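You operate a simulated robot arm through the tools that you are given. There is no shell and no other tool.

You run a simulated robot arm. Do the job below in one go: nothing can be reset, and whatever is moved stays where it is left.

Task
Get the fennel jar from the bottom of the stack onto the board and restack the other two.
Fine: same spot, caraway on top of mustard. Set down upright: what you pick out.

The check looks at the end state, three seconds after you hand in, the way a careful person would. Anything else that was tipped, shoved, dropped, spilled or broken makes it a failure.

Robot
A 7-joint arm with a two-finger parallel gripper, fixed in place. Base frame: the origin is on the floor under the middle of its stand, x ahead of it, y to its left, z up; the work surface is at about z = 900. Readings come in mm, degrees, newtons and seconds.
With the tool pointing down near the work surface it reaches from about 240 to 680 mm from the base axis. Its first joint turns from -66.0 to 66.0 degrees. Payload 2.4 kg.
The tool frame sits at the grasp point between the pads (the TCP): z along the fingers, y along the line on which they close. The tips reach 30 mm beyond it. The gripper opens to 94 mm. The fingers are 28 mm wide and 10 mm thick; the gripper's body (50 by 96 mm) begins 55 mm behind the TCP.
Orientation is that of the tool frame in the base frame, as a unit quaternion [x, y, z, w]. With the fingers straight down and closing along the base's y, the tool's x points along the base's -x, its y along +y and its z along -z.

Tools
- The arm moves only by the tool send_rows. Its argument "increments" is a list of rows, each a list of 7 numbers: the turn, a rotation vector about the base's x, y, z in units of 6 degrees (1.0 is 6 degrees), then the shift along the base's x, y, z in units of 50 mm (1.0 is 50 mm), then the opening, from 0 (shut) to 1 (fully open). In form: [[wx, wy, wz, dx, dy, dz, hand], ...]. A call has 1 to 20 rows; each row shifts and turns the commanded pose from where the row before left it. A call with a number of a shift or a turn outside -1 to 1 is refused whole. Rows are played at 5 a second. More than 50 mm and 8.6 degrees between two rows, or a gripper value outside its range, and nothing of the call is played. A pose out of reach is approached as far as the arm can. The call stops where the force on the tool passes 40 N (or 10 N more than at its start, if that is more) or the arm is blocked; 0.2 s more then pass. Each finger travels about 153 mm/s and halts on what it meets, pressing with about 34 N; the grip force reading is that of the motor and also rises with nothing between the fingers. The clock runs only during rows and for 0.2 s after the last one: add rows that do not move to give the fingers time. The reply holds the time, the measured pose of the TCP, the force on the tool along the base axes, the opening and the grip force, in the units named above and with some noise, with the torque about the TCP (base axes, N m) and any sound that the robot's microphone picked up, and new pictures: "show" is both (left out), scene, wrist or none.
- Cameras (640 x 400 px; columns grow to the right, rows downward): "scene" is fixed at [38.1, 470.7, 1452.2]; the picture's right is [-0.76, -0.65, 0.00], its down [-0.34, 0.40, -0.85] and it looks along [0.55, -0.65, -0.52] (base axes); focal length 348 px, centre (320, 200). "wrist" rides on the gripper at [76, 14, -102] in the tool frame; the picture's right is [-0.18, 0.98, 0.00], its down [-0.75, -0.14, -0.64] and it looks along [-0.63, -0.12, 0.77] (tool axes); focal length 243 px, centre (320, 200). There is no depth. A picture from a camera that has moved, and an enlarged one, comes with that camera's place and axes in the base frame and with its lens.
- close_up(camera, box): a new picture of the part [left, top, right, bottom] of that camera's present view, enlarged. The clock stands still meanwhile.
- hand_in(): hands the job in; it is judged then, once.

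Nothing tells you positions but the pictures and the camera data. Unless the task says otherwise, let go and move clear before handing in.

The tools are called as a command line: name --pt "numbers of a row" for each row, then --argument value for the rest, lists and objects as JSON in quotes. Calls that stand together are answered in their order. send_rows: Moves the arm, as the interface text tells. Its arguments: {"type":"object","properties":{"increments":{"type":"array","items":{"type":"array","items":{"type":"number"}}},"show":{"type":"string","enum":["both","scene","wrist","none"]}},"required":["increments"]} The other tools are called the same way: close_up (camera, box) takes an enlarged picture of a part of a camera's view; hand_in () hands the job in.

At the start:

```text
time: 0.0
tcp_pos: [443.8, 154.7, 1244.8]
tool_rot: [0.0, 1.0, 0.0, 0.0]
contact_force: [0.2, 1.0, 0.6]
moment: [0.0, -0.03, 0.0]
grip_width: 94.0
grip_force: 0.0
```

scene: 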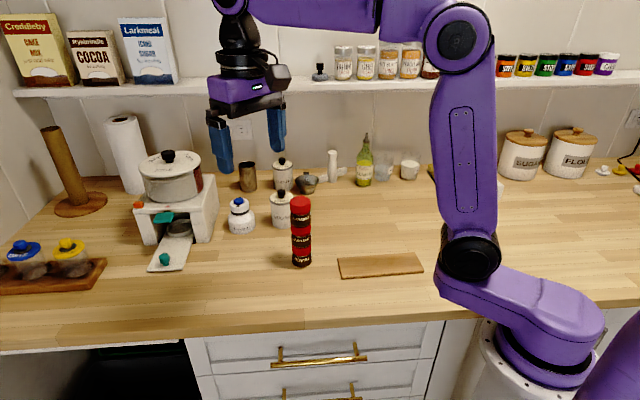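
wrist: 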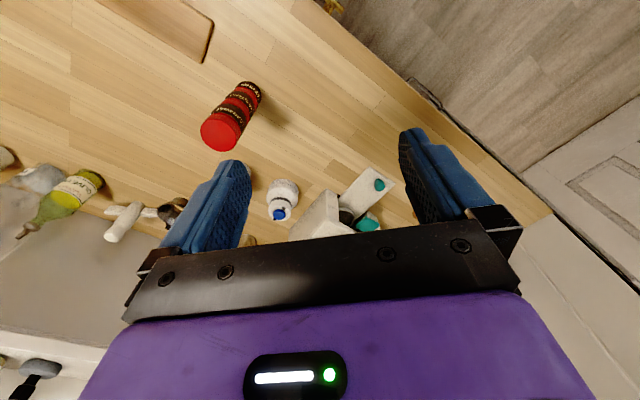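

I see a stack of three small red jars standing near a thin wooden board, with other kitchen items behind it. I'll look closer at the stack and the board before moving.

close_up --camera "scene" --box '[260, 180, 340, 280]'

close_up --camera "scene" --box '[220, 160, 440, 300]'

close_up --camera "wrist" --box '[180, 60, 300, 180]'

```text
4.00 times, centred on (300, 230) of scene
camera zoom: at [38.1, 470.7, 1452.2], right [-0.76, -0.65, 0.0], down [-0.34, 0.4, -0.85], along [0.55, -0.65, -0.52], focal length 1394 px, centre (400, 80)
```

zoom: 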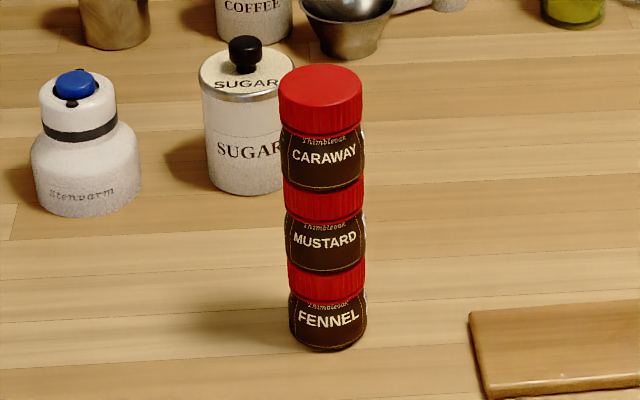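

```text
2.86 times, centred on (330, 230) of scene
camera zoom: at [38.1, 470.7, 1452.2], right [-0.76, -0.65, 0.0], down [-0.34, 0.4, -0.85], along [0.55, -0.65, -0.52], focal length 995 px, centre (291, 114)
```

zoom: 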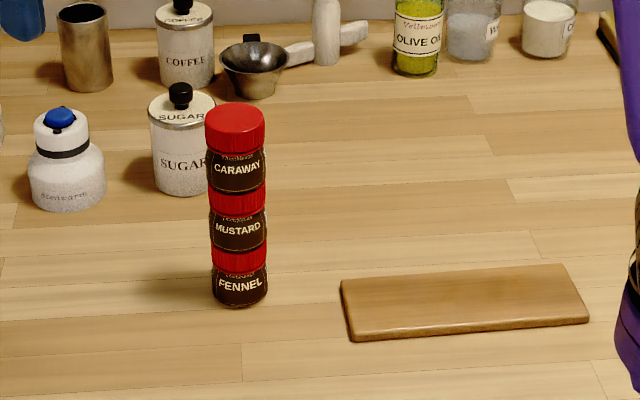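

```text
3.33 times, centred on (240, 120) of wrist
camera zoom: at [367.8, 169.1, 1347.9], right [0.18, 0.98, 0.0], down [0.75, -0.14, 0.64], along [0.63, -0.12, -0.77], focal length 809 px, centre (587, 467)
```

zoom: 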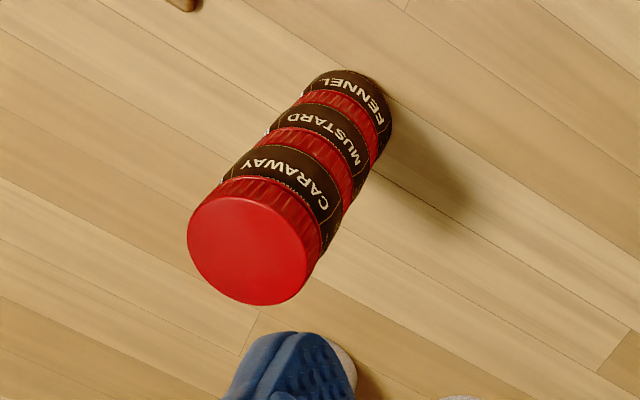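

The stack reads CARAWAY / MUSTARD / FENNEL from the top. It stands at about (466, 29), with its top near z = 1075, and each jar is about 58 mm tall and 44 mm wide. The board's centre is near (319, -72). Next I'll move above the stack to refine these numbers.

send_rows --pt "0 0 0 0.111 -0.628 -0.2 1" --pt "0 0 0 0.111 -0.628 -0.2 1" --pt "0 0 0 0.111 -0.628 -0.2 1" --pt "0 0 0 0.111 -0.628 -0.2 1" --pt "0 0 0 0 0 0 1" --show "both"

```text
time: 1.2
tcp_pos: [462.7, 28.2, 1203.4]
tool_rot: [0.0, 1.0, -0.001, 0.0]
contact_force: [-0.2, -0.5, -0.3]
moment: [-0.01, -0.02, -0.02]
grip_width: 93.9
grip_force: 0.1
camera wrist: at [387.0, 42.7, 1307.0], right [0.18, 0.98, 0.0], down [0.75, -0.14, 0.64], along [0.63, -0.12, -0.77], focal length 243 px, centre (320, 200)
```

scene: 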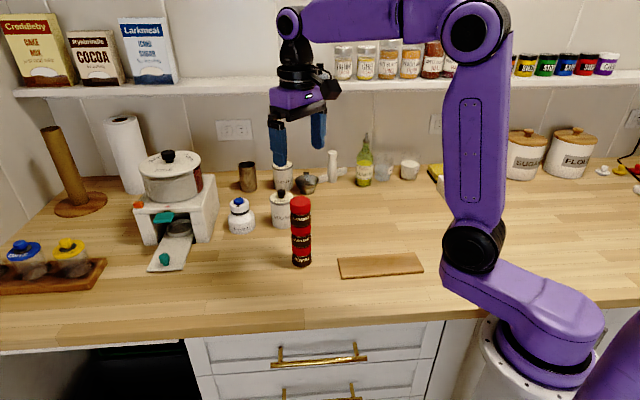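
wrist: 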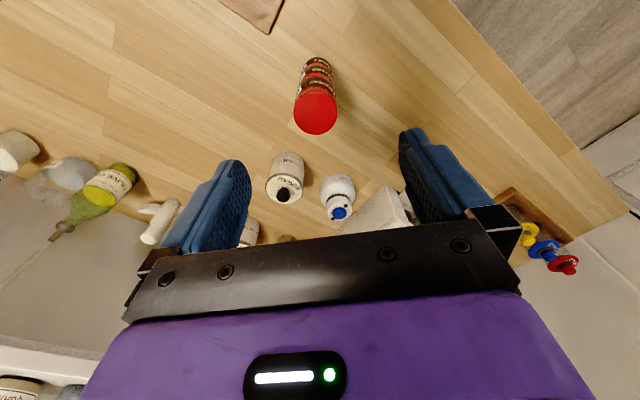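

The gripper is now roughly above the stack with nothing in the way. I'll take enlarged views to refine the position of the lid and the board.

close_up --camera "wrist" --box '[280, 45, 360, 145]'

close_up --camera "scene" --box '[280, 185, 330, 275]'

close_up --camera "scene" --box '[330, 230, 430, 290]'

```text
4.00 times, centred on (320, 95) of wrist
camera zoom: at [387.0, 42.7, 1307.0], right [0.18, 0.98, 0.0], down [0.75, -0.14, 0.64], along [0.63, -0.12, -0.77], focal length 970 px, centre (320, 620)
```

zoom: 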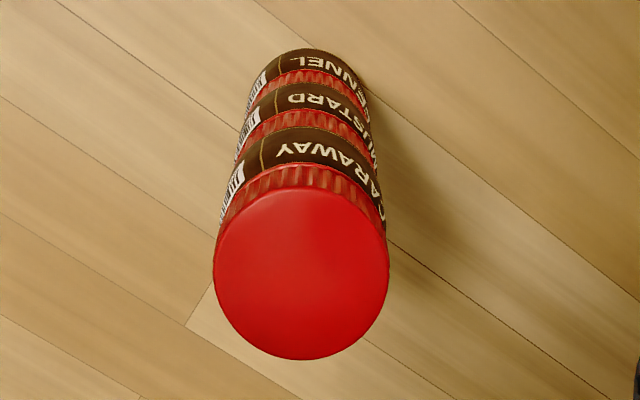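

```text
4.44 times, centred on (305, 230) of scene
camera zoom: at [38.1, 470.7, 1452.2], right [-0.76, -0.65, 0.0], down [-0.34, 0.4, -0.85], along [0.55, -0.65, -0.52], focal length 1548 px, centre (387, 67)
```

zoom: 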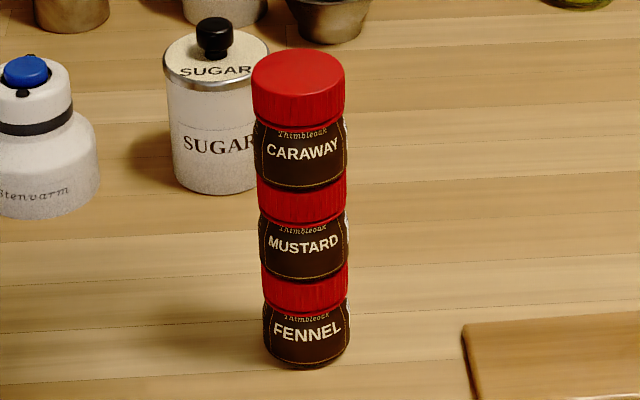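

```text
6.40 times, centred on (380, 260) of scene
camera zoom: at [38.1, 470.7, 1452.2], right [-0.76, -0.65, 0.0], down [-0.34, 0.4, -0.85], along [0.55, -0.65, -0.52], focal length 2230 px, centre (-64, -184)
```

zoom: 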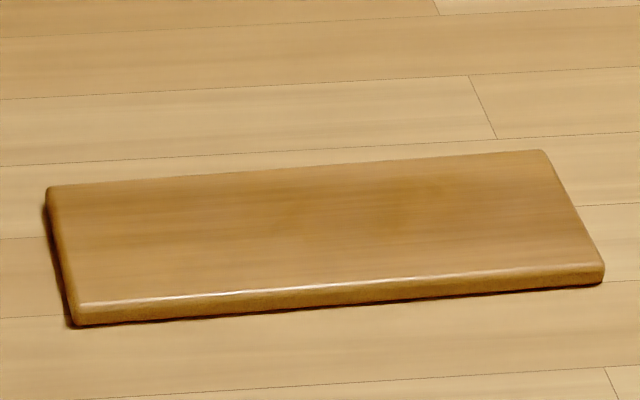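

My combined estimate puts the stack axis near (472, 24) with its top near z = 1069. I'll go a little lower, still above the stack, and check the estimate up close.

send_rows --pt "0 0 0 0.06 -0.05 -0.5 1" --pt "0 0 0 0.06 -0.05 -0.5 1" --pt "0 0 0 0 0 -0.2 1" --pt "0 0 0 0 0 0 1" --pt "0 0 0 0 0 0 1" --show "both"

close_up --camera "wrist" --box '[220, 40, 420, 190]'

close_up --camera "scene" --box '[260, 100, 350, 280]'

```text
time: 2.4
tcp_pos: [472.5, 24.2, 1145.1]
tool_rot: [0.0, 1.0, 0.0, 0.001]
contact_force: [0.3, 0.8, -0.5]
moment: [0.03, -0.02, 0.01]
grip_width: 93.9
grip_force: 0.1
camera wrist: at [395.7, 38.7, 1247.5], right [0.18, 0.98, 0.0], down [0.75, -0.14, 0.64], along [0.63, -0.12, -0.77], focal length 243 px, centre (320, 200)
```

scene: 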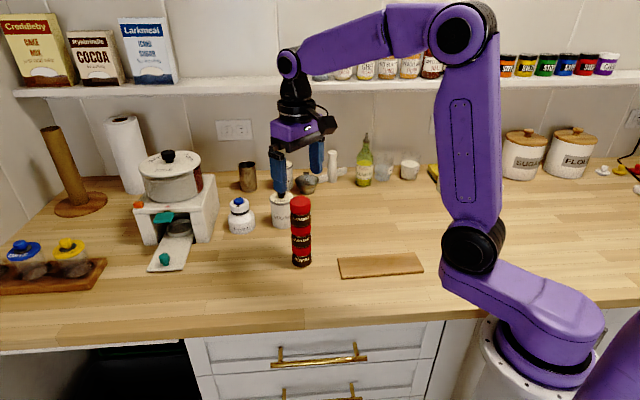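
wrist: 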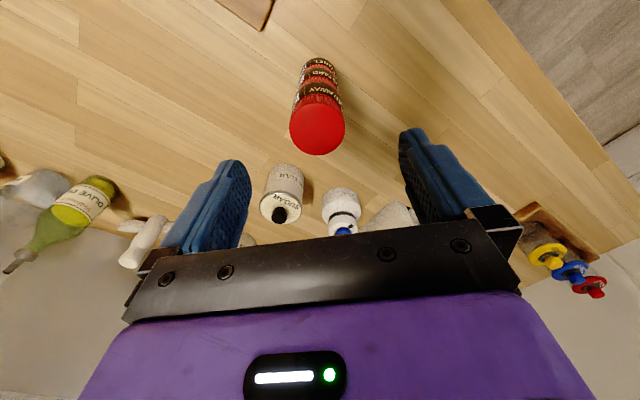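

```text
2.67 times, centred on (320, 115) of wrist
camera zoom: at [395.7, 38.7, 1247.5], right [0.18, 0.98, 0.0], down [0.75, -0.14, 0.64], along [0.63, -0.12, -0.77], focal length 647 px, centre (320, 427)
```

zoom: 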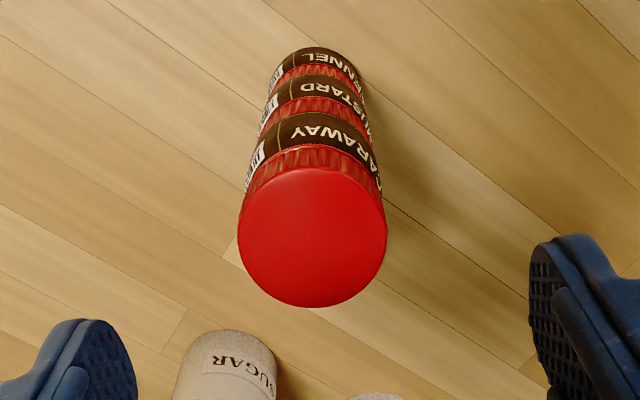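

```text
2.22 times, centred on (305, 190) of scene
camera zoom: at [38.1, 470.7, 1452.2], right [-0.76, -0.65, 0.0], down [-0.34, 0.4, -0.85], along [0.55, -0.65, -0.52], focal length 774 px, centre (353, 222)
```

zoom: 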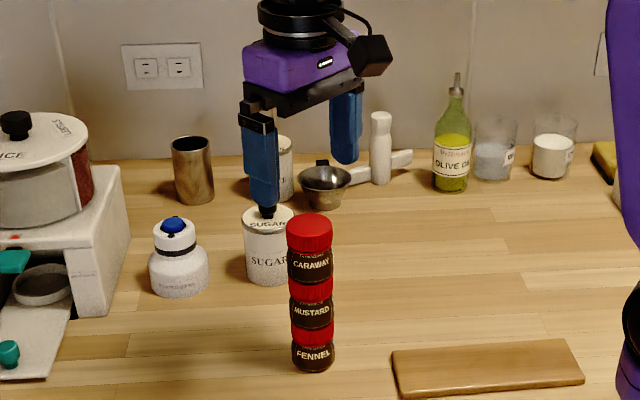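

The axis is confirmed near (471.5, 22.5). I'll lower so the fingertips stay around caraway only, with the TCP at z ≈ 1052, and narrow the opening partway to check the centring.

send_rows --pt "0 0 0 -0.01 -0.032 -0.4 1" --pt "0 0 0 0 0 -0.4 1" --pt "0 0 0 0 0 -0.4 1" --pt "0 0 0 0 0 -0.4 1" --pt "0 0 0 0 0 -0.256 1" --pt "0 0 0 0 0 0 0.65" --pt "0 0 0 0 0 0 0.65" --pt "0 0 0 0 0 0 0.65" --show "both"

close_up --camera "wrist" --box '[220, 100, 420, 240]'

close_up --camera "scene" --box '[260, 140, 350, 280]'

```text
time: 4.2
tcp_pos: [470.8, 21.5, 1052.3]
tool_rot: [0.0, 1.0, -0.001, -0.001]
contact_force: [-0.8, 0.6, -0.7]
moment: [0.01, 0.02, -0.03]
grip_width: 61.1
grip_force: 0.2
camera wrist: at [395.2, 36.3, 1155.3], right [0.18, 0.98, 0.0], down [0.75, -0.14, 0.64], along [0.63, -0.12, -0.77], focal length 243 px, centre (320, 200)
```

scene: 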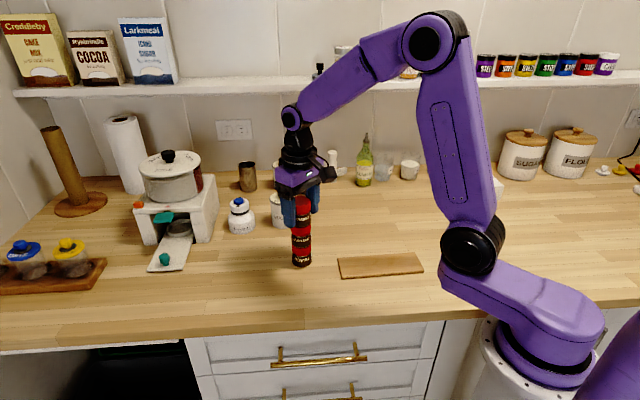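
wrist: 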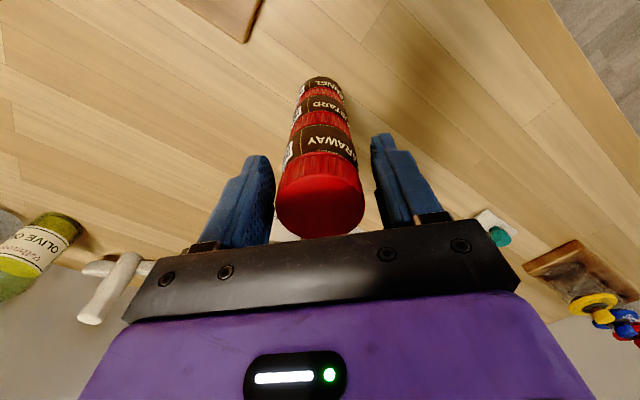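

```text
2.86 times, centred on (320, 170) of wrist
camera zoom: at [395.2, 36.3, 1155.3], right [0.18, 0.98, 0.0], down [0.75, -0.14, 0.64], along [0.63, -0.12, -0.77], focal length 693 px, centre (320, 286)
```

zoom: 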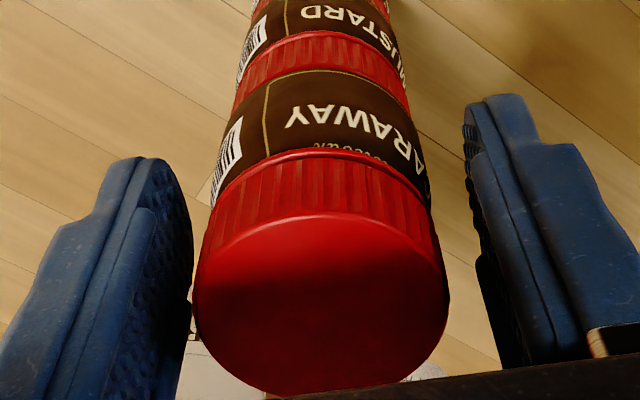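

```text
2.86 times, centred on (305, 210) of scene
camera zoom: at [38.1, 470.7, 1452.2], right [-0.76, -0.65, 0.0], down [-0.34, 0.4, -0.85], along [0.55, -0.65, -0.52], focal length 995 px, centre (363, 171)
```

zoom: 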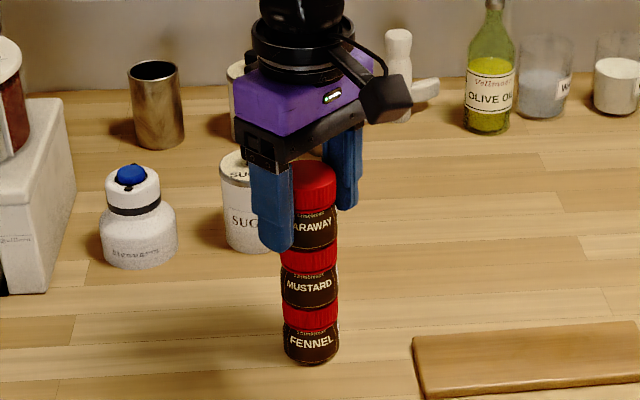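

The gripper is centred on caraway within about 1 mm, and the fingertips end just above mustard's lid. I'll close gently on caraway now.

send_rows --pt "0 0 0 0 0.01 0 0.55" --pt "0 0 0 0 0 0 0.5" --pt "0 0 0 0 0 0 0.45" --pt "0 0 0 0 0 0 0.4" --pt "0 0 0 0 0 0 0.3" --pt "0 0 0 0 0 0 0.3" --pt "0 0 0 0 0 0 0.3" --show "both"

close_up --camera "scene" --box '[260, 140, 350, 280]'

```text
time: 5.8
tcp_pos: [470.9, 21.7, 1052.1]
tool_rot: [0.0, 1.0, 0.0, 0.0]
contact_force: [0.5, 0.2, 0.7]
moment: [-0.03, -0.01, 0.0]
grip_width: 43.5
grip_force: 34.5
camera wrist: at [395.3, 36.7, 1155.3], right [0.18, 0.98, 0.0], down [0.75, -0.14, 0.64], along [0.63, -0.12, -0.77], focal length 243 px, centre (320, 200)
```

scene: 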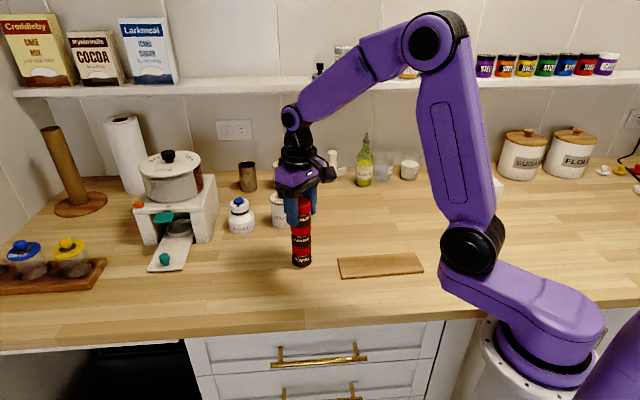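
wrist: 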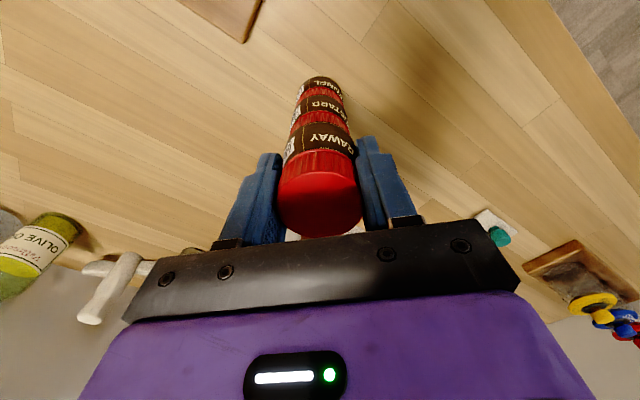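

```text
2.86 times, centred on (305, 210) of scene
camera zoom: at [38.1, 470.7, 1452.2], right [-0.76, -0.65, 0.0], down [-0.34, 0.4, -0.85], along [0.55, -0.65, -0.52], focal length 995 px, centre (363, 171)
```

zoom: 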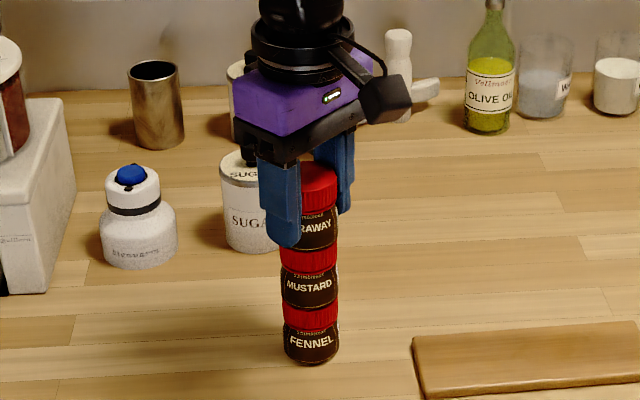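

Caraway is gripped at 43.5 mm and the stack is still straight. I'll lift slowly, straight up, and check that mustard stays put.

send_rows --pt "0 0 0 0 0 0.08 0.3" --pt "0 0 0 0 0 0.16 0.3" --pt "0 0 0 0 0 0.3 0.3" --pt "0 0 0 0 0 0.4 0.3" --pt "0 0 0 0 0 0 0.3" --show "both"

close_up --camera "scene" --box '[260, 140, 350, 280]'

close_up --camera "wrist" --box '[220, 60, 420, 240]'

```text
time: 7.0
tcp_pos: [471.4, 23.5, 1099.3]
tool_rot: [0.0, 1.0, 0.0, -0.001]
contact_force: [-0.2, 0.0, 0.1]
moment: [0.01, 0.02, -0.02]
grip_width: 43.9
grip_force: 33.6
camera wrist: at [394.8, 38.0, 1201.6], right [0.18, 0.98, 0.0], down [0.75, -0.14, 0.64], along [0.63, -0.12, -0.77], focal length 243 px, centre (320, 200)
```

scene: 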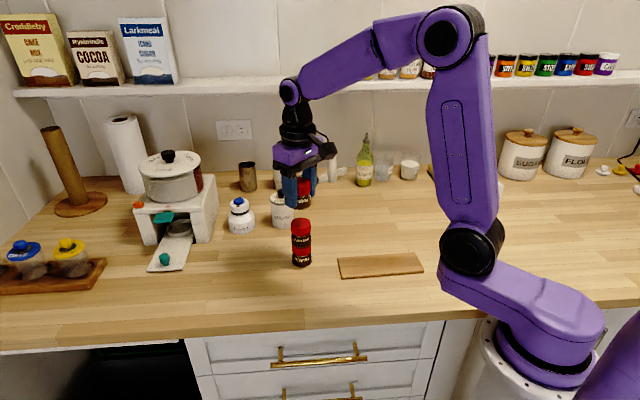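
wrist: 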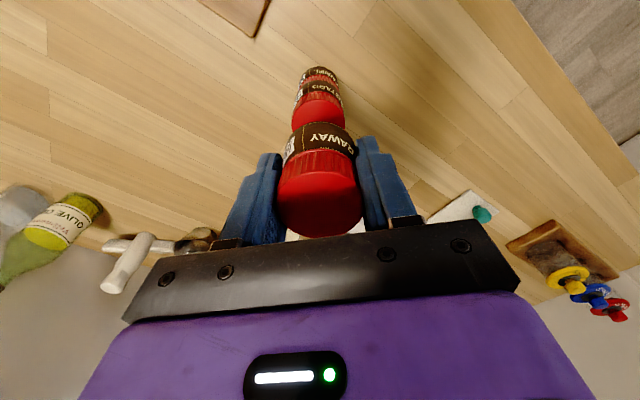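

```text
2.86 times, centred on (305, 210) of scene
camera zoom: at [38.1, 470.7, 1452.2], right [-0.76, -0.65, 0.0], down [-0.34, 0.4, -0.85], along [0.55, -0.65, -0.52], focal length 995 px, centre (363, 171)
```

zoom: 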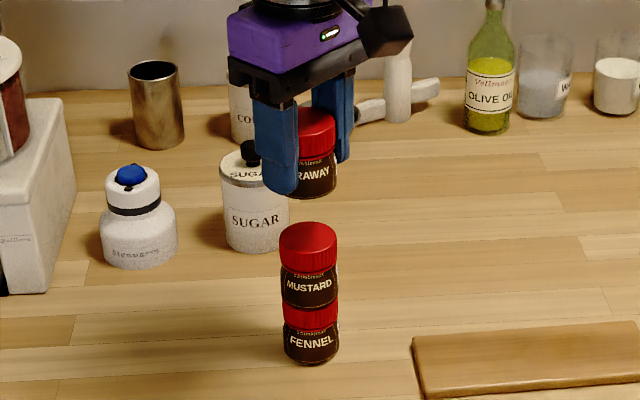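

```text
2.22 times, centred on (320, 150) of wrist
camera zoom: at [394.8, 38.0, 1201.6], right [0.18, 0.98, 0.0], down [0.75, -0.14, 0.64], along [0.63, -0.12, -0.77], focal length 539 px, centre (320, 311)
```

zoom: 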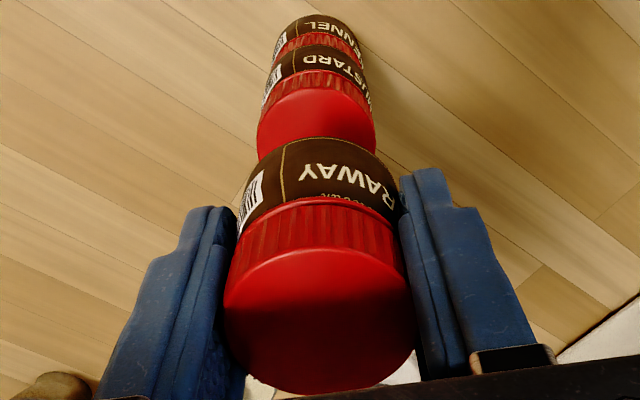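

Caraway came away cleanly, and mustard and fennel are undisturbed. I'll carry caraway to clear counter at about (500, 150) and lower it to just above the surface.

send_rows --pt "0 0 0 0 0 0.3 0.3" --pt "0 0 0 0.06 0.25 0 0.3" --pt "0 0 0 0.114 0.5 0 0.3" --pt "0 0 0 0.114 0.5 0 0.3" --pt "0 0 0 0.114 0.5 0 0.3" --pt "0 0 0 0.108 0.5 0 0.3" --pt "0 0 0 0.06 0.29 0 0.3" --pt "0 0 0 0 0 -0.5 0.3" --pt "0 0 0 0 0 -0.7 0.3" --pt "0 0 0 0 0 -0.7 0.3" --pt "0 0 0 0 0 -0.7 0.3" --pt "0 0 0 0 0 -0.5 0.3" --pt "0 0 0 0 0 -0.2 0.3" --pt "0 0 0 0 0 0 0.3" --show "both"

close_up --camera "scene" --box '[220, 190, 330, 310]'

```text
time: 10.0
tcp_pos: [499.2, 149.4, 949.2]
tool_rot: [0.0, 1.0, -0.001, 0.0]
contact_force: [0.5, 0.0, -0.5]
moment: [0.02, 0.05, -0.01]
grip_width: 43.8
grip_force: 34.3
camera wrist: at [424.1, 164.5, 1052.3], right [0.18, 0.98, 0.0], down [0.75, -0.14, 0.64], along [0.63, -0.12, -0.77], focal length 243 px, centre (320, 200)
```

scene: 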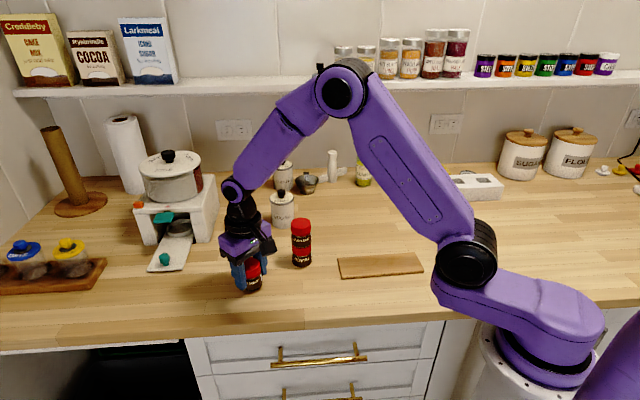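
wrist: 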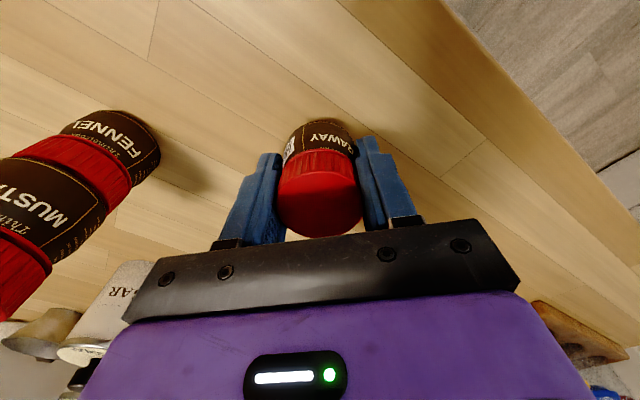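

```text
3.33 times, centred on (275, 250) of scene
camera zoom: at [38.1, 470.8, 1452.2], right [-0.76, -0.65, 0.0], down [-0.34, 0.4, -0.85], along [0.55, -0.65, -0.52], focal length 1161 px, centre (470, 33)
```

zoom: 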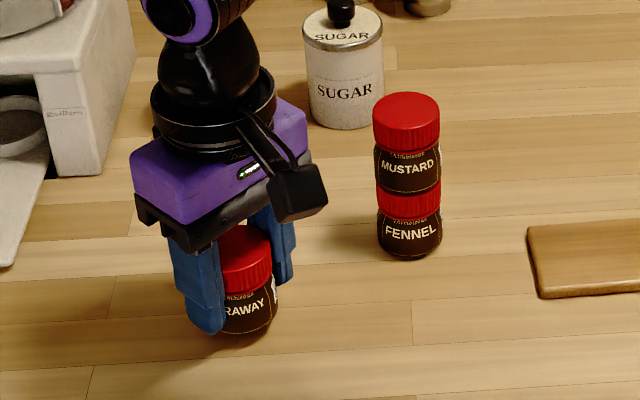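

Caraway hangs just above clear counter. I'll lower it in tiny steps and watch the contact force.

send_rows --pt "0 0 0 0 0 -0.03 0.3" --pt "0 0 0 0 0 -0.03 0.3" --pt "0 0 0 0 0 -0.03 0.3" --pt "0 0 0 0 0 0 0.3" --show "none"

```text
time: 11.0
tcp_pos: [498.1, 148.7, 944.4]
tool_rot: [0.0, 1.0, 0.0, 0.0]
contact_force: [-0.3, -0.2, -0.7]
moment: [-0.01, -0.01, 0.01]
grip_width: 43.6
grip_force: 34.0
```

No contact yet at z ≈ 944.5, so I'll keep lowering in small steps.

send_rows --pt "0 0 0 0 0 -0.03 0.3" --pt "0 0 0 0 0 -0.03 0.3" --pt "0 0 0 0 0 0 0.3" --show "none"

```text
time: 11.8
tcp_pos: [500.0, 149.6, 941.5]
tool_rot: [0.001, 1.0, 0.0, 0.0]
contact_force: [-0.6, 0.5, -0.7]
moment: [-0.02, 0.01, -0.04]
grip_width: 44.2
grip_force: 34.6
```

There is still no contact at z ≈ 941.5, so I'll continue with 1 mm steps.

send_rows --pt "0 0 0 0 0 -0.02 0.3" --pt "0 0 0 0 0 -0.02 0.3" --pt "0 0 0 0 0 0 0.3" --show "none"

close_up --camera "scene" --box '[230, 240, 280, 300]'

```text
time: 12.6
tcp_pos: [499.3, 149.8, 940.1]
tool_rot: [0.001, 1.0, 0.0, 0.001]
contact_force: [-2.0, -2.0, 9.0]
moment: [-0.1, 0.11, -0.02]
grip_width: 43.9
grip_force: 33.8
```

```text
6.67 times, centred on (255, 270) of scene
camera zoom: at [37.9, 470.7, 1452.2], right [-0.76, -0.65, 0.0], down [-0.33, 0.4, -0.85], along [0.55, -0.65, -0.52], focal length 2323 px, centre (753, -267)
```

zoom: 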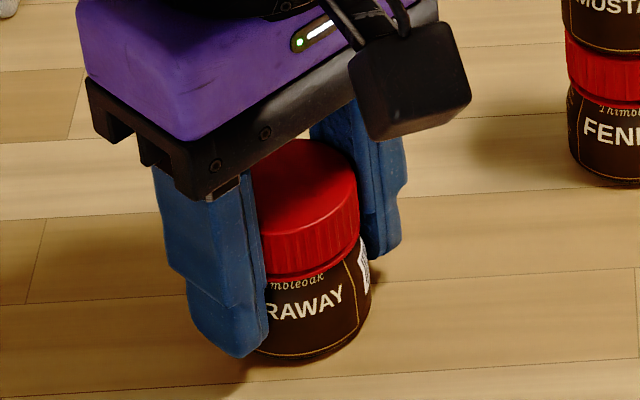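

Contact reads about 9 N, so caraway is on the counter with its bottom 40 mm below the TCP, which confirms a jar height of 56 mm. I'll open the fingers and rise straight up.

send_rows --pt "0 0 0 0 0 0.01 0.42" --pt "0 0 0 0 0 0 0.5" --pt "0 0 0 0 0 0 0.6" --pt "0 0 0 0 0 0 0.8" --pt "0 0 0 0 0 0 0.9" --pt "0 0 0 0 0 0.2 0.9" --pt "0 0 0 0 0 0.5 0.9" --pt "0 0 0 0 0 0.9 0.9" --pt "0 0 0 0 0 0.9 0.9" --pt "0 0 0 0 0 0.5 0.9" --pt "0 0 0 0 0 0 0.9" --show "both"

close_up --camera "scene" --box '[220, 190, 330, 310]'

```text
time: 15.0
tcp_pos: [498.2, 148.7, 1090.0]
tool_rot: [0.0, 1.0, 0.0, 0.001]
contact_force: [-0.2, -0.1, -0.7]
moment: [0.03, 0.04, 0.0]
grip_width: 84.4
grip_force: 0.0
camera wrist: at [422.9, 162.5, 1193.2], right [0.18, 0.98, 0.0], down [0.75, -0.14, 0.64], along [0.63, -0.12, -0.77], focal length 243 px, centre (320, 200)
```

scene: 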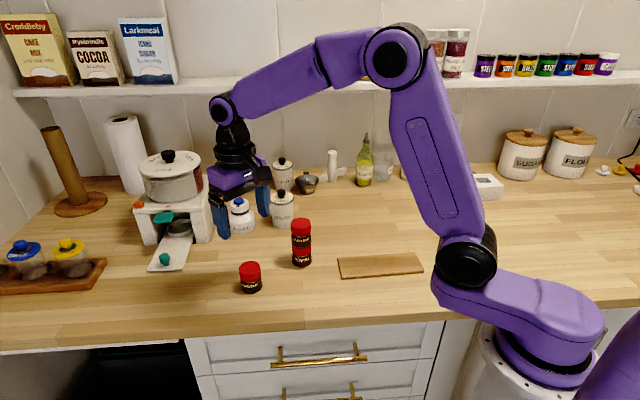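
wrist: 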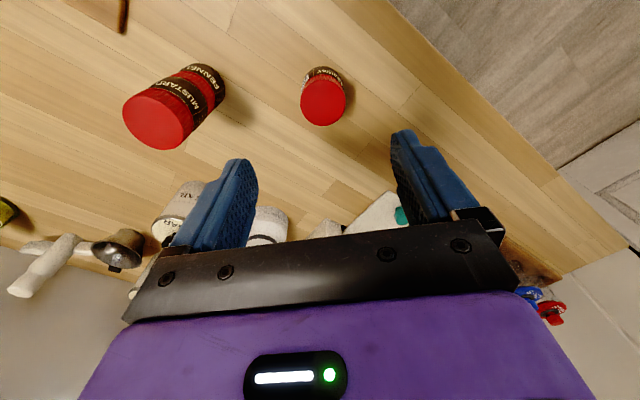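

```text
3.33 times, centred on (275, 250) of scene
camera zoom: at [38.1, 470.7, 1452.2], right [-0.76, -0.65, 0.0], down [-0.34, 0.4, -0.85], along [0.55, -0.65, -0.52], focal length 1161 px, centre (470, 33)
```

zoom: 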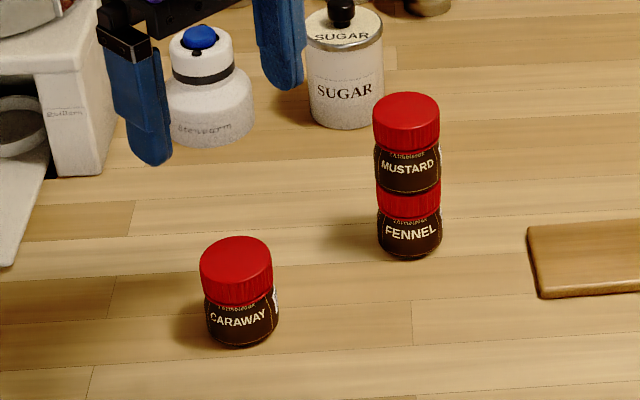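

Caraway stands upright on its own. Next I'll go back above the stack at the same x and y as before to grip mustard one jar-height lower, at TCP z = 996.

send_rows --pt "0 0 0 -0.06 -0.29 0 1" --pt "0 0 0 -0.114 -0.5 0 1" --pt "0 0 0 -0.114 -0.5 0 1" --pt "0 0 0 -0.114 -0.5 0 1" --pt "0 0 0 -0.108 -0.5 0 1" --pt "0 0 0 -0.06 -0.25 0 1" --pt "0 0 0 0 0 0 1" --pt "0 0 0 0 0 0 1" --show "both"

close_up --camera "wrist" --box '[220, 40, 420, 190]'

```text
time: 16.8
tcp_pos: [473.3, 22.2, 1089.4]
tool_rot: [0.0, 1.0, 0.0, 0.0]
contact_force: [-0.3, 0.6, 0.7]
moment: [-0.02, -0.01, -0.01]
grip_width: 94.2
grip_force: 0.0
camera wrist: at [396.2, 37.7, 1193.1], right [0.18, 0.98, 0.0], down [0.75, -0.14, 0.64], along [0.63, -0.12, -0.77], focal length 243 px, centre (320, 200)
```

scene: 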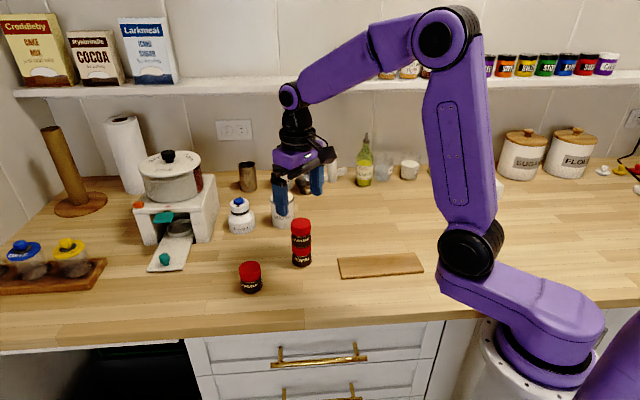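
wrist: 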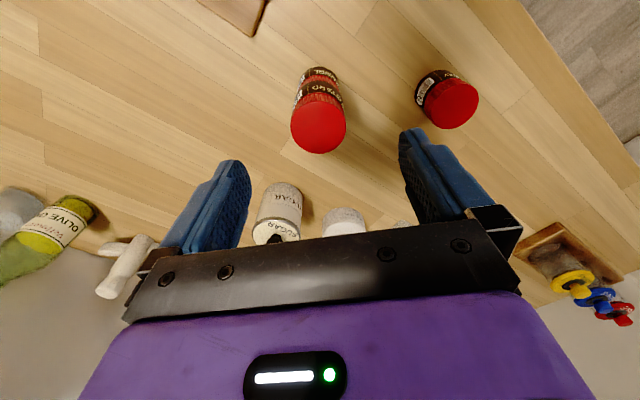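

```text
2.67 times, centred on (320, 115) of wrist
camera zoom: at [396.2, 37.7, 1193.1], right [0.18, 0.98, 0.0], down [0.75, -0.14, 0.64], along [0.63, -0.12, -0.77], focal length 647 px, centre (320, 427)
```

zoom: 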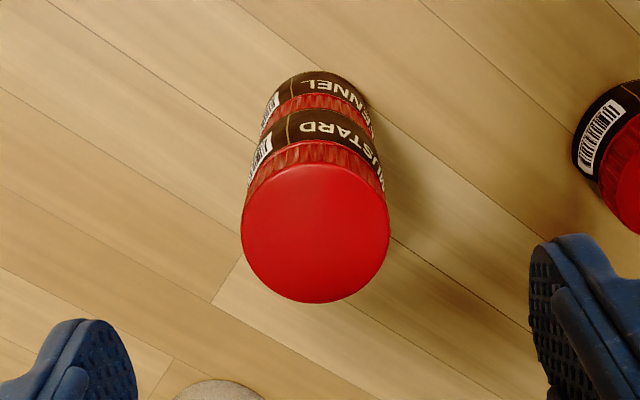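

Mustard hasn't shifted and I'm centred over it. I'll lower, narrow, and grip mustard.

send_rows --pt "0 0 0 0 -0.02 -0.4 1" --pt "0 0 0 0 0 -0.4 1" --pt "0 0 0 0 0 -0.4 1" --pt "0 0 0 0 0 -0.4 1" --pt "0 0 0 0 0 -0.28 1" --pt "0 0 0 0 0 0 0.8" --pt "0 0 0 0 0 0 0.65" --pt "0 0 0 0 0 0 0.65" --show "both"

close_up --camera "wrist" --box '[220, 100, 420, 240]'

close_up --camera "scene" --box '[260, 160, 350, 280]'

```text
time: 18.6
tcp_pos: [470.0, 21.8, 995.4]
tool_rot: [-0.001, 1.0, 0.0, 0.0]
contact_force: [1.1, 0.7, -0.4]
moment: [0.01, -0.02, 0.02]
grip_width: 61.0
grip_force: 0.1
camera wrist: at [394.8, 36.3, 1099.6], right [0.18, 0.98, 0.0], down [0.75, -0.14, 0.64], along [0.63, -0.12, -0.77], focal length 243 px, centre (320, 200)
```

scene: 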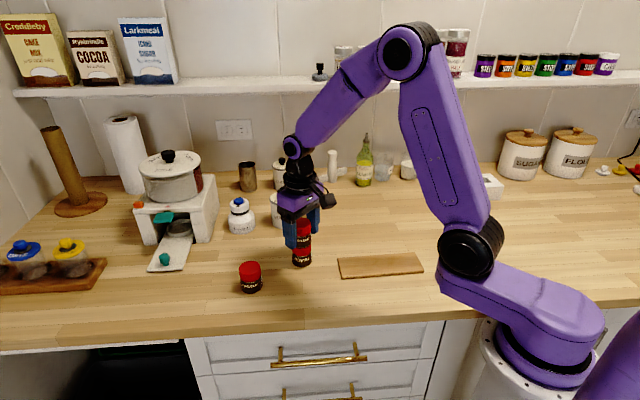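
wrist: 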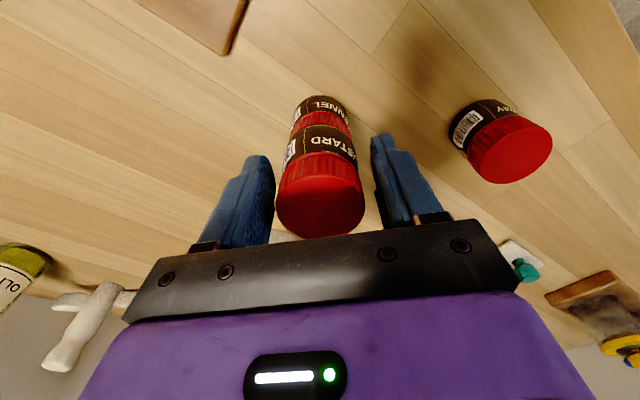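

```text
2.86 times, centred on (320, 170) of wrist
camera zoom: at [394.8, 36.3, 1099.6], right [0.18, 0.98, 0.0], down [0.75, -0.14, 0.64], along [0.63, -0.12, -0.77], focal length 693 px, centre (320, 286)
```

zoom: 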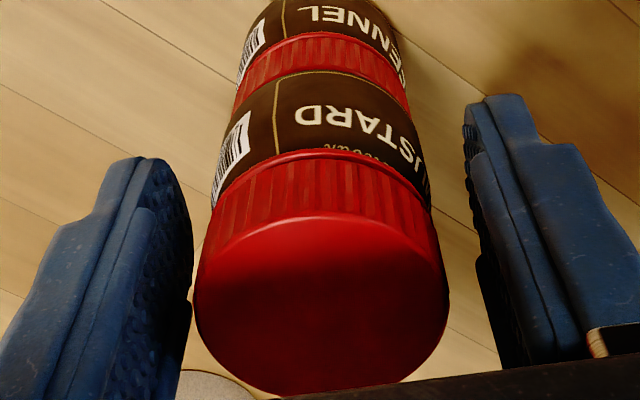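

```text
3.33 times, centred on (305, 220) of scene
camera zoom: at [38.1, 470.7, 1452.2], right [-0.76, -0.65, 0.0], down [-0.34, 0.4, -0.85], along [0.55, -0.65, -0.52], focal length 1161 px, centre (370, 133)
```

zoom: 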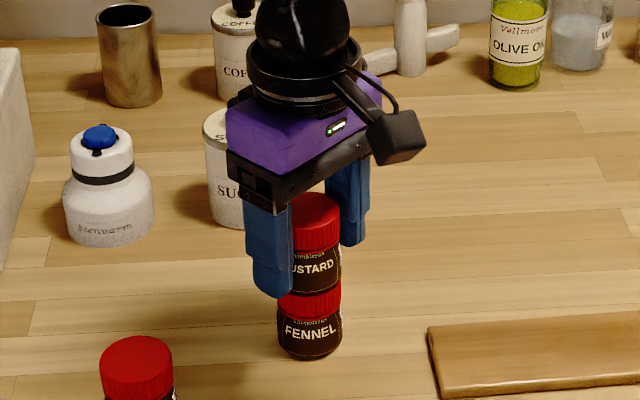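

The view matches the earlier caraway grasp, with good centring and the tips above fennel's lid. I'll close on mustard and lift it slowly.

send_rows --pt "0 0 0 0 0 0 0.55" --pt "0 0 0 0 0 0 0.5" --pt "0 0 0 0 0 0 0.45" --pt "0 0 0 0 0 0 0.4" --pt "0 0 0 0 0 0 0.3" --pt "0 0 0 0 0 0 0.3" --pt "0 0 0 0 0 0 0.3" --show "none"

close_up --camera "scene" --box '[260, 160, 350, 280]'

```text
time: 20.2
tcp_pos: [470.0, 22.3, 998.2]
tool_rot: [0.0, 1.0, 0.001, 0.0]
contact_force: [0.6, 0.1, 0.8]
moment: [-0.01, -0.01, 0.03]
grip_width: 44.7
grip_force: 34.1
```

```text
3.33 times, centred on (305, 220) of scene
camera zoom: at [38.1, 470.7, 1452.2], right [-0.76, -0.65, 0.0], down [-0.34, 0.4, -0.85], along [0.55, -0.65, -0.52], focal length 1161 px, centre (370, 133)
```

zoom: 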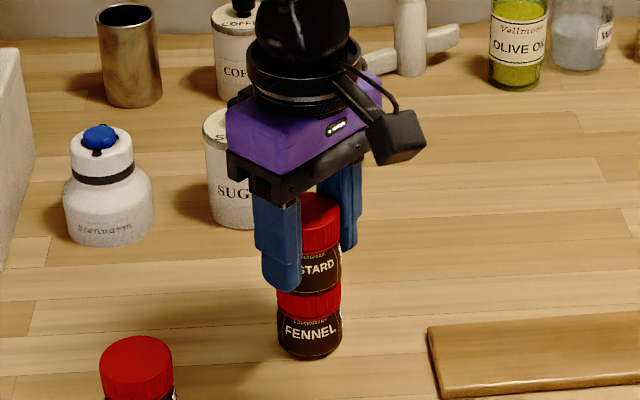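

Mustard is gripped and fennel hasn't moved. I'll lift it and carry it to clear counter on the other side, at about (455, -115).

send_rows --pt "0 0 0 0 0 0.08 0.3" --pt "0 0 0 0 0 0.16 0.3" --pt "0 0 0 0 0 0.4 0.3" --pt "0 0 0 0 0 0.5 0.3" --pt "0 0 0 0 0 0.26 0.3" --pt "0 0 0 -0.03 -0.24 0 0.3" --pt "0 0 0 -0.06 -0.5 0 0.3" --pt "0 0 0 -0.06 -0.5 0 0.3" --pt "0 0 0 -0.06 -0.5 0 0.3" --pt "0 0 0 -0.06 -0.5 0 0.3" --pt "0 0 0 -0.06 -0.5 0 0.3" --pt "0 0 0 0 0 0 0.3" --show "both"

close_up --camera "scene" --box '[280, 160, 400, 290]'

```text
time: 22.8
tcp_pos: [454.1, -117.3, 1067.4]
tool_rot: [0.0, 1.0, 0.0, -0.001]
contact_force: [-0.2, -0.2, -0.1]
moment: [-0.02, 0.02, -0.01]
grip_width: 44.8
grip_force: 33.5
camera wrist: at [378.3, -101.6, 1171.0], right [0.18, 0.98, 0.0], down [0.75, -0.14, 0.64], along [0.63, -0.12, -0.77], focal length 243 px, centre (320, 200)
```

scene: 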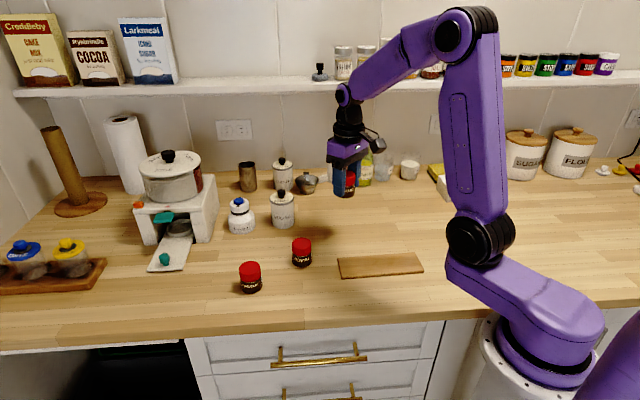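
wrist: 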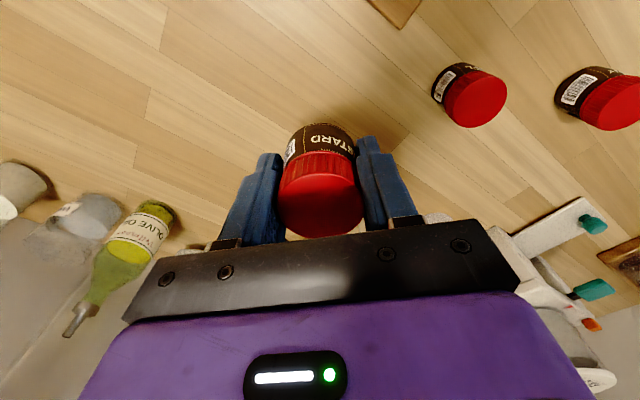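

```text
3.08 times, centred on (340, 225) of scene
camera zoom: at [38.1, 470.7, 1452.2], right [-0.76, -0.65, 0.0], down [-0.34, 0.4, -0.85], along [0.55, -0.65, -0.52], focal length 1072 px, centre (258, 123)
```

zoom: 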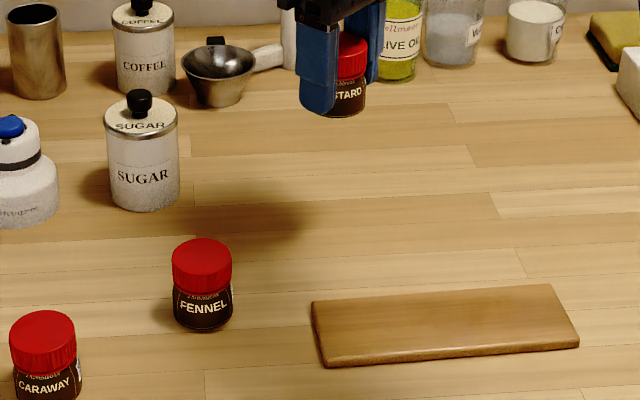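

Fennel is undisturbed and mustard hangs over clear counter. I'll lower it to just above the surface.

send_rows --pt "0 0 0 0 0 -0.5 0.3" --pt "0 0 0 0 0 -0.7 0.3" --pt "0 0 0 0 0 -0.7 0.3" --pt "0 0 0 0 0 -0.3 0.3" --pt "0 0 0 0 0 -0.12 0.3" --pt "0 0 0 0 0 -0.06 0.3" --pt "0 0 0 0 0 -0.06 0.3" --pt "0 0 0 0 0 -0.04 0.3" --pt "0 0 0 0 0 -0.02 0.3" --pt "0 0 0 0 0 0 0.3" --show "both"

send_rows --pt "0 0 0 0 0 -0.02 0.3" --pt "0 0 0 0 0 0 0.3" --show "none"

```text
time: 25.0
tcp_pos: [454.4, -114.5, 941.7]
tool_rot: [0.0, 1.0, 0.0, -0.001]
contact_force: [-0.7, -0.6, 0.1]
moment: [-0.01, 0.02, 0.0]
grip_width: 44.6
grip_force: 33.9
camera wrist: at [378.6, -100.3, 1044.5], right [0.18, 0.98, 0.0], down [0.75, -0.14, 0.64], along [0.63, -0.12, -0.77], focal length 243 px, centre (320, 200)
```

scene: 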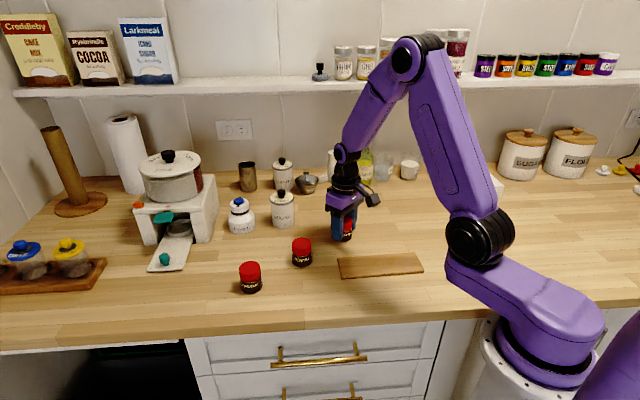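
wrist: 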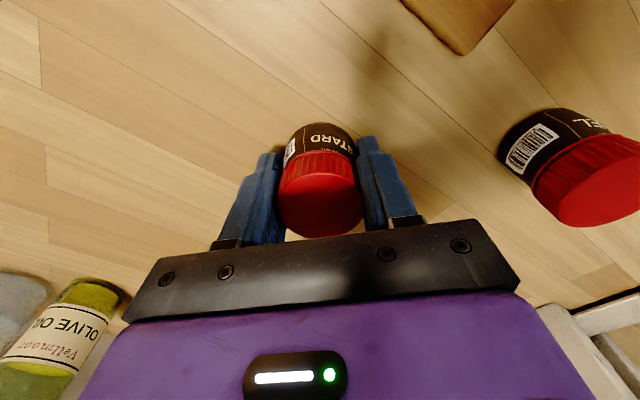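

```text
time: 25.6
tcp_pos: [455.0, -113.6, 940.9]
tool_rot: [0.0, 1.0, 0.0, 0.0]
contact_force: [-1.0, 0.1, 5.2]
moment: [0.01, 0.06, 0.01]
grip_width: 44.5
grip_force: 34.5
```

Contact reads about 5 N, so mustard is on the counter. I'll release it and rise straight up.

send_rows --pt "0 0 0 0 0 0 0.42" --pt "0 0 0 0 0 0 0.5" --pt "0 0 0 0 0 0 0.6" --pt "0 0 0 0 0 0 0.8" --pt "0 0 0 0 0 0 0.9" --pt "0 0 0 0 0 0.2 0.9" --pt "0 0 0 0 0 0.5 0.9" --pt "0 0 0 0 0 0.8 0.9" --pt "0 0 0 0 0 0.5 0.9" --pt "0 0 0 0 0 0 0.9" --show "both"

close_up --camera "scene" --box '[230, 180, 430, 300]'

```text
time: 27.8
tcp_pos: [453.4, -116.0, 1040.3]
tool_rot: [0.0, 1.0, 0.0, 0.0]
contact_force: [-0.6, 0.4, 0.5]
moment: [-0.01, 0.02, -0.01]
grip_width: 84.6
grip_force: 0.0
camera wrist: at [377.8, -100.9, 1143.2], right [0.18, 0.98, 0.0], down [0.75, -0.14, 0.64], along [0.63, -0.12, -0.77], focal length 243 px, centre (320, 200)
```

scene: 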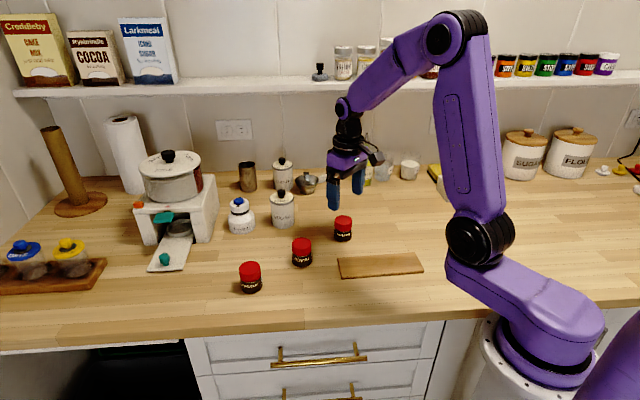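
wrist: 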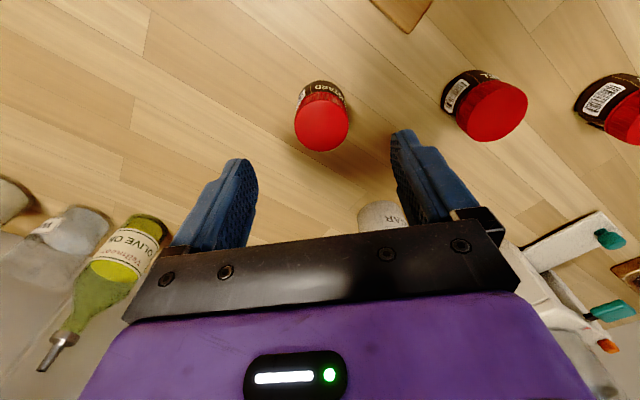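

```text
3.20 times, centred on (330, 240) of scene
camera zoom: at [38.0, 470.7, 1452.2], right [-0.76, -0.65, 0.0], down [-0.34, 0.4, -0.85], along [0.55, -0.65, -0.52], focal length 1115 px, centre (288, 72)
```

zoom: 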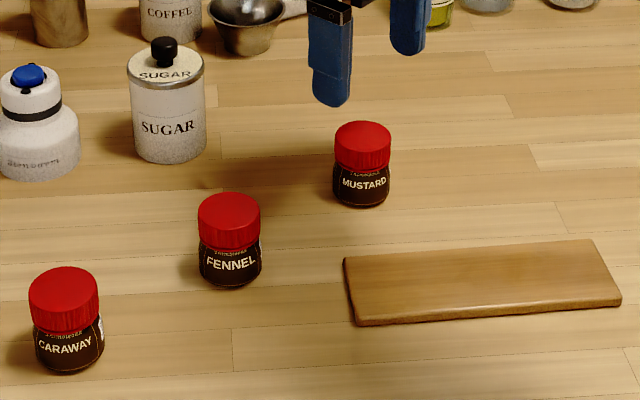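

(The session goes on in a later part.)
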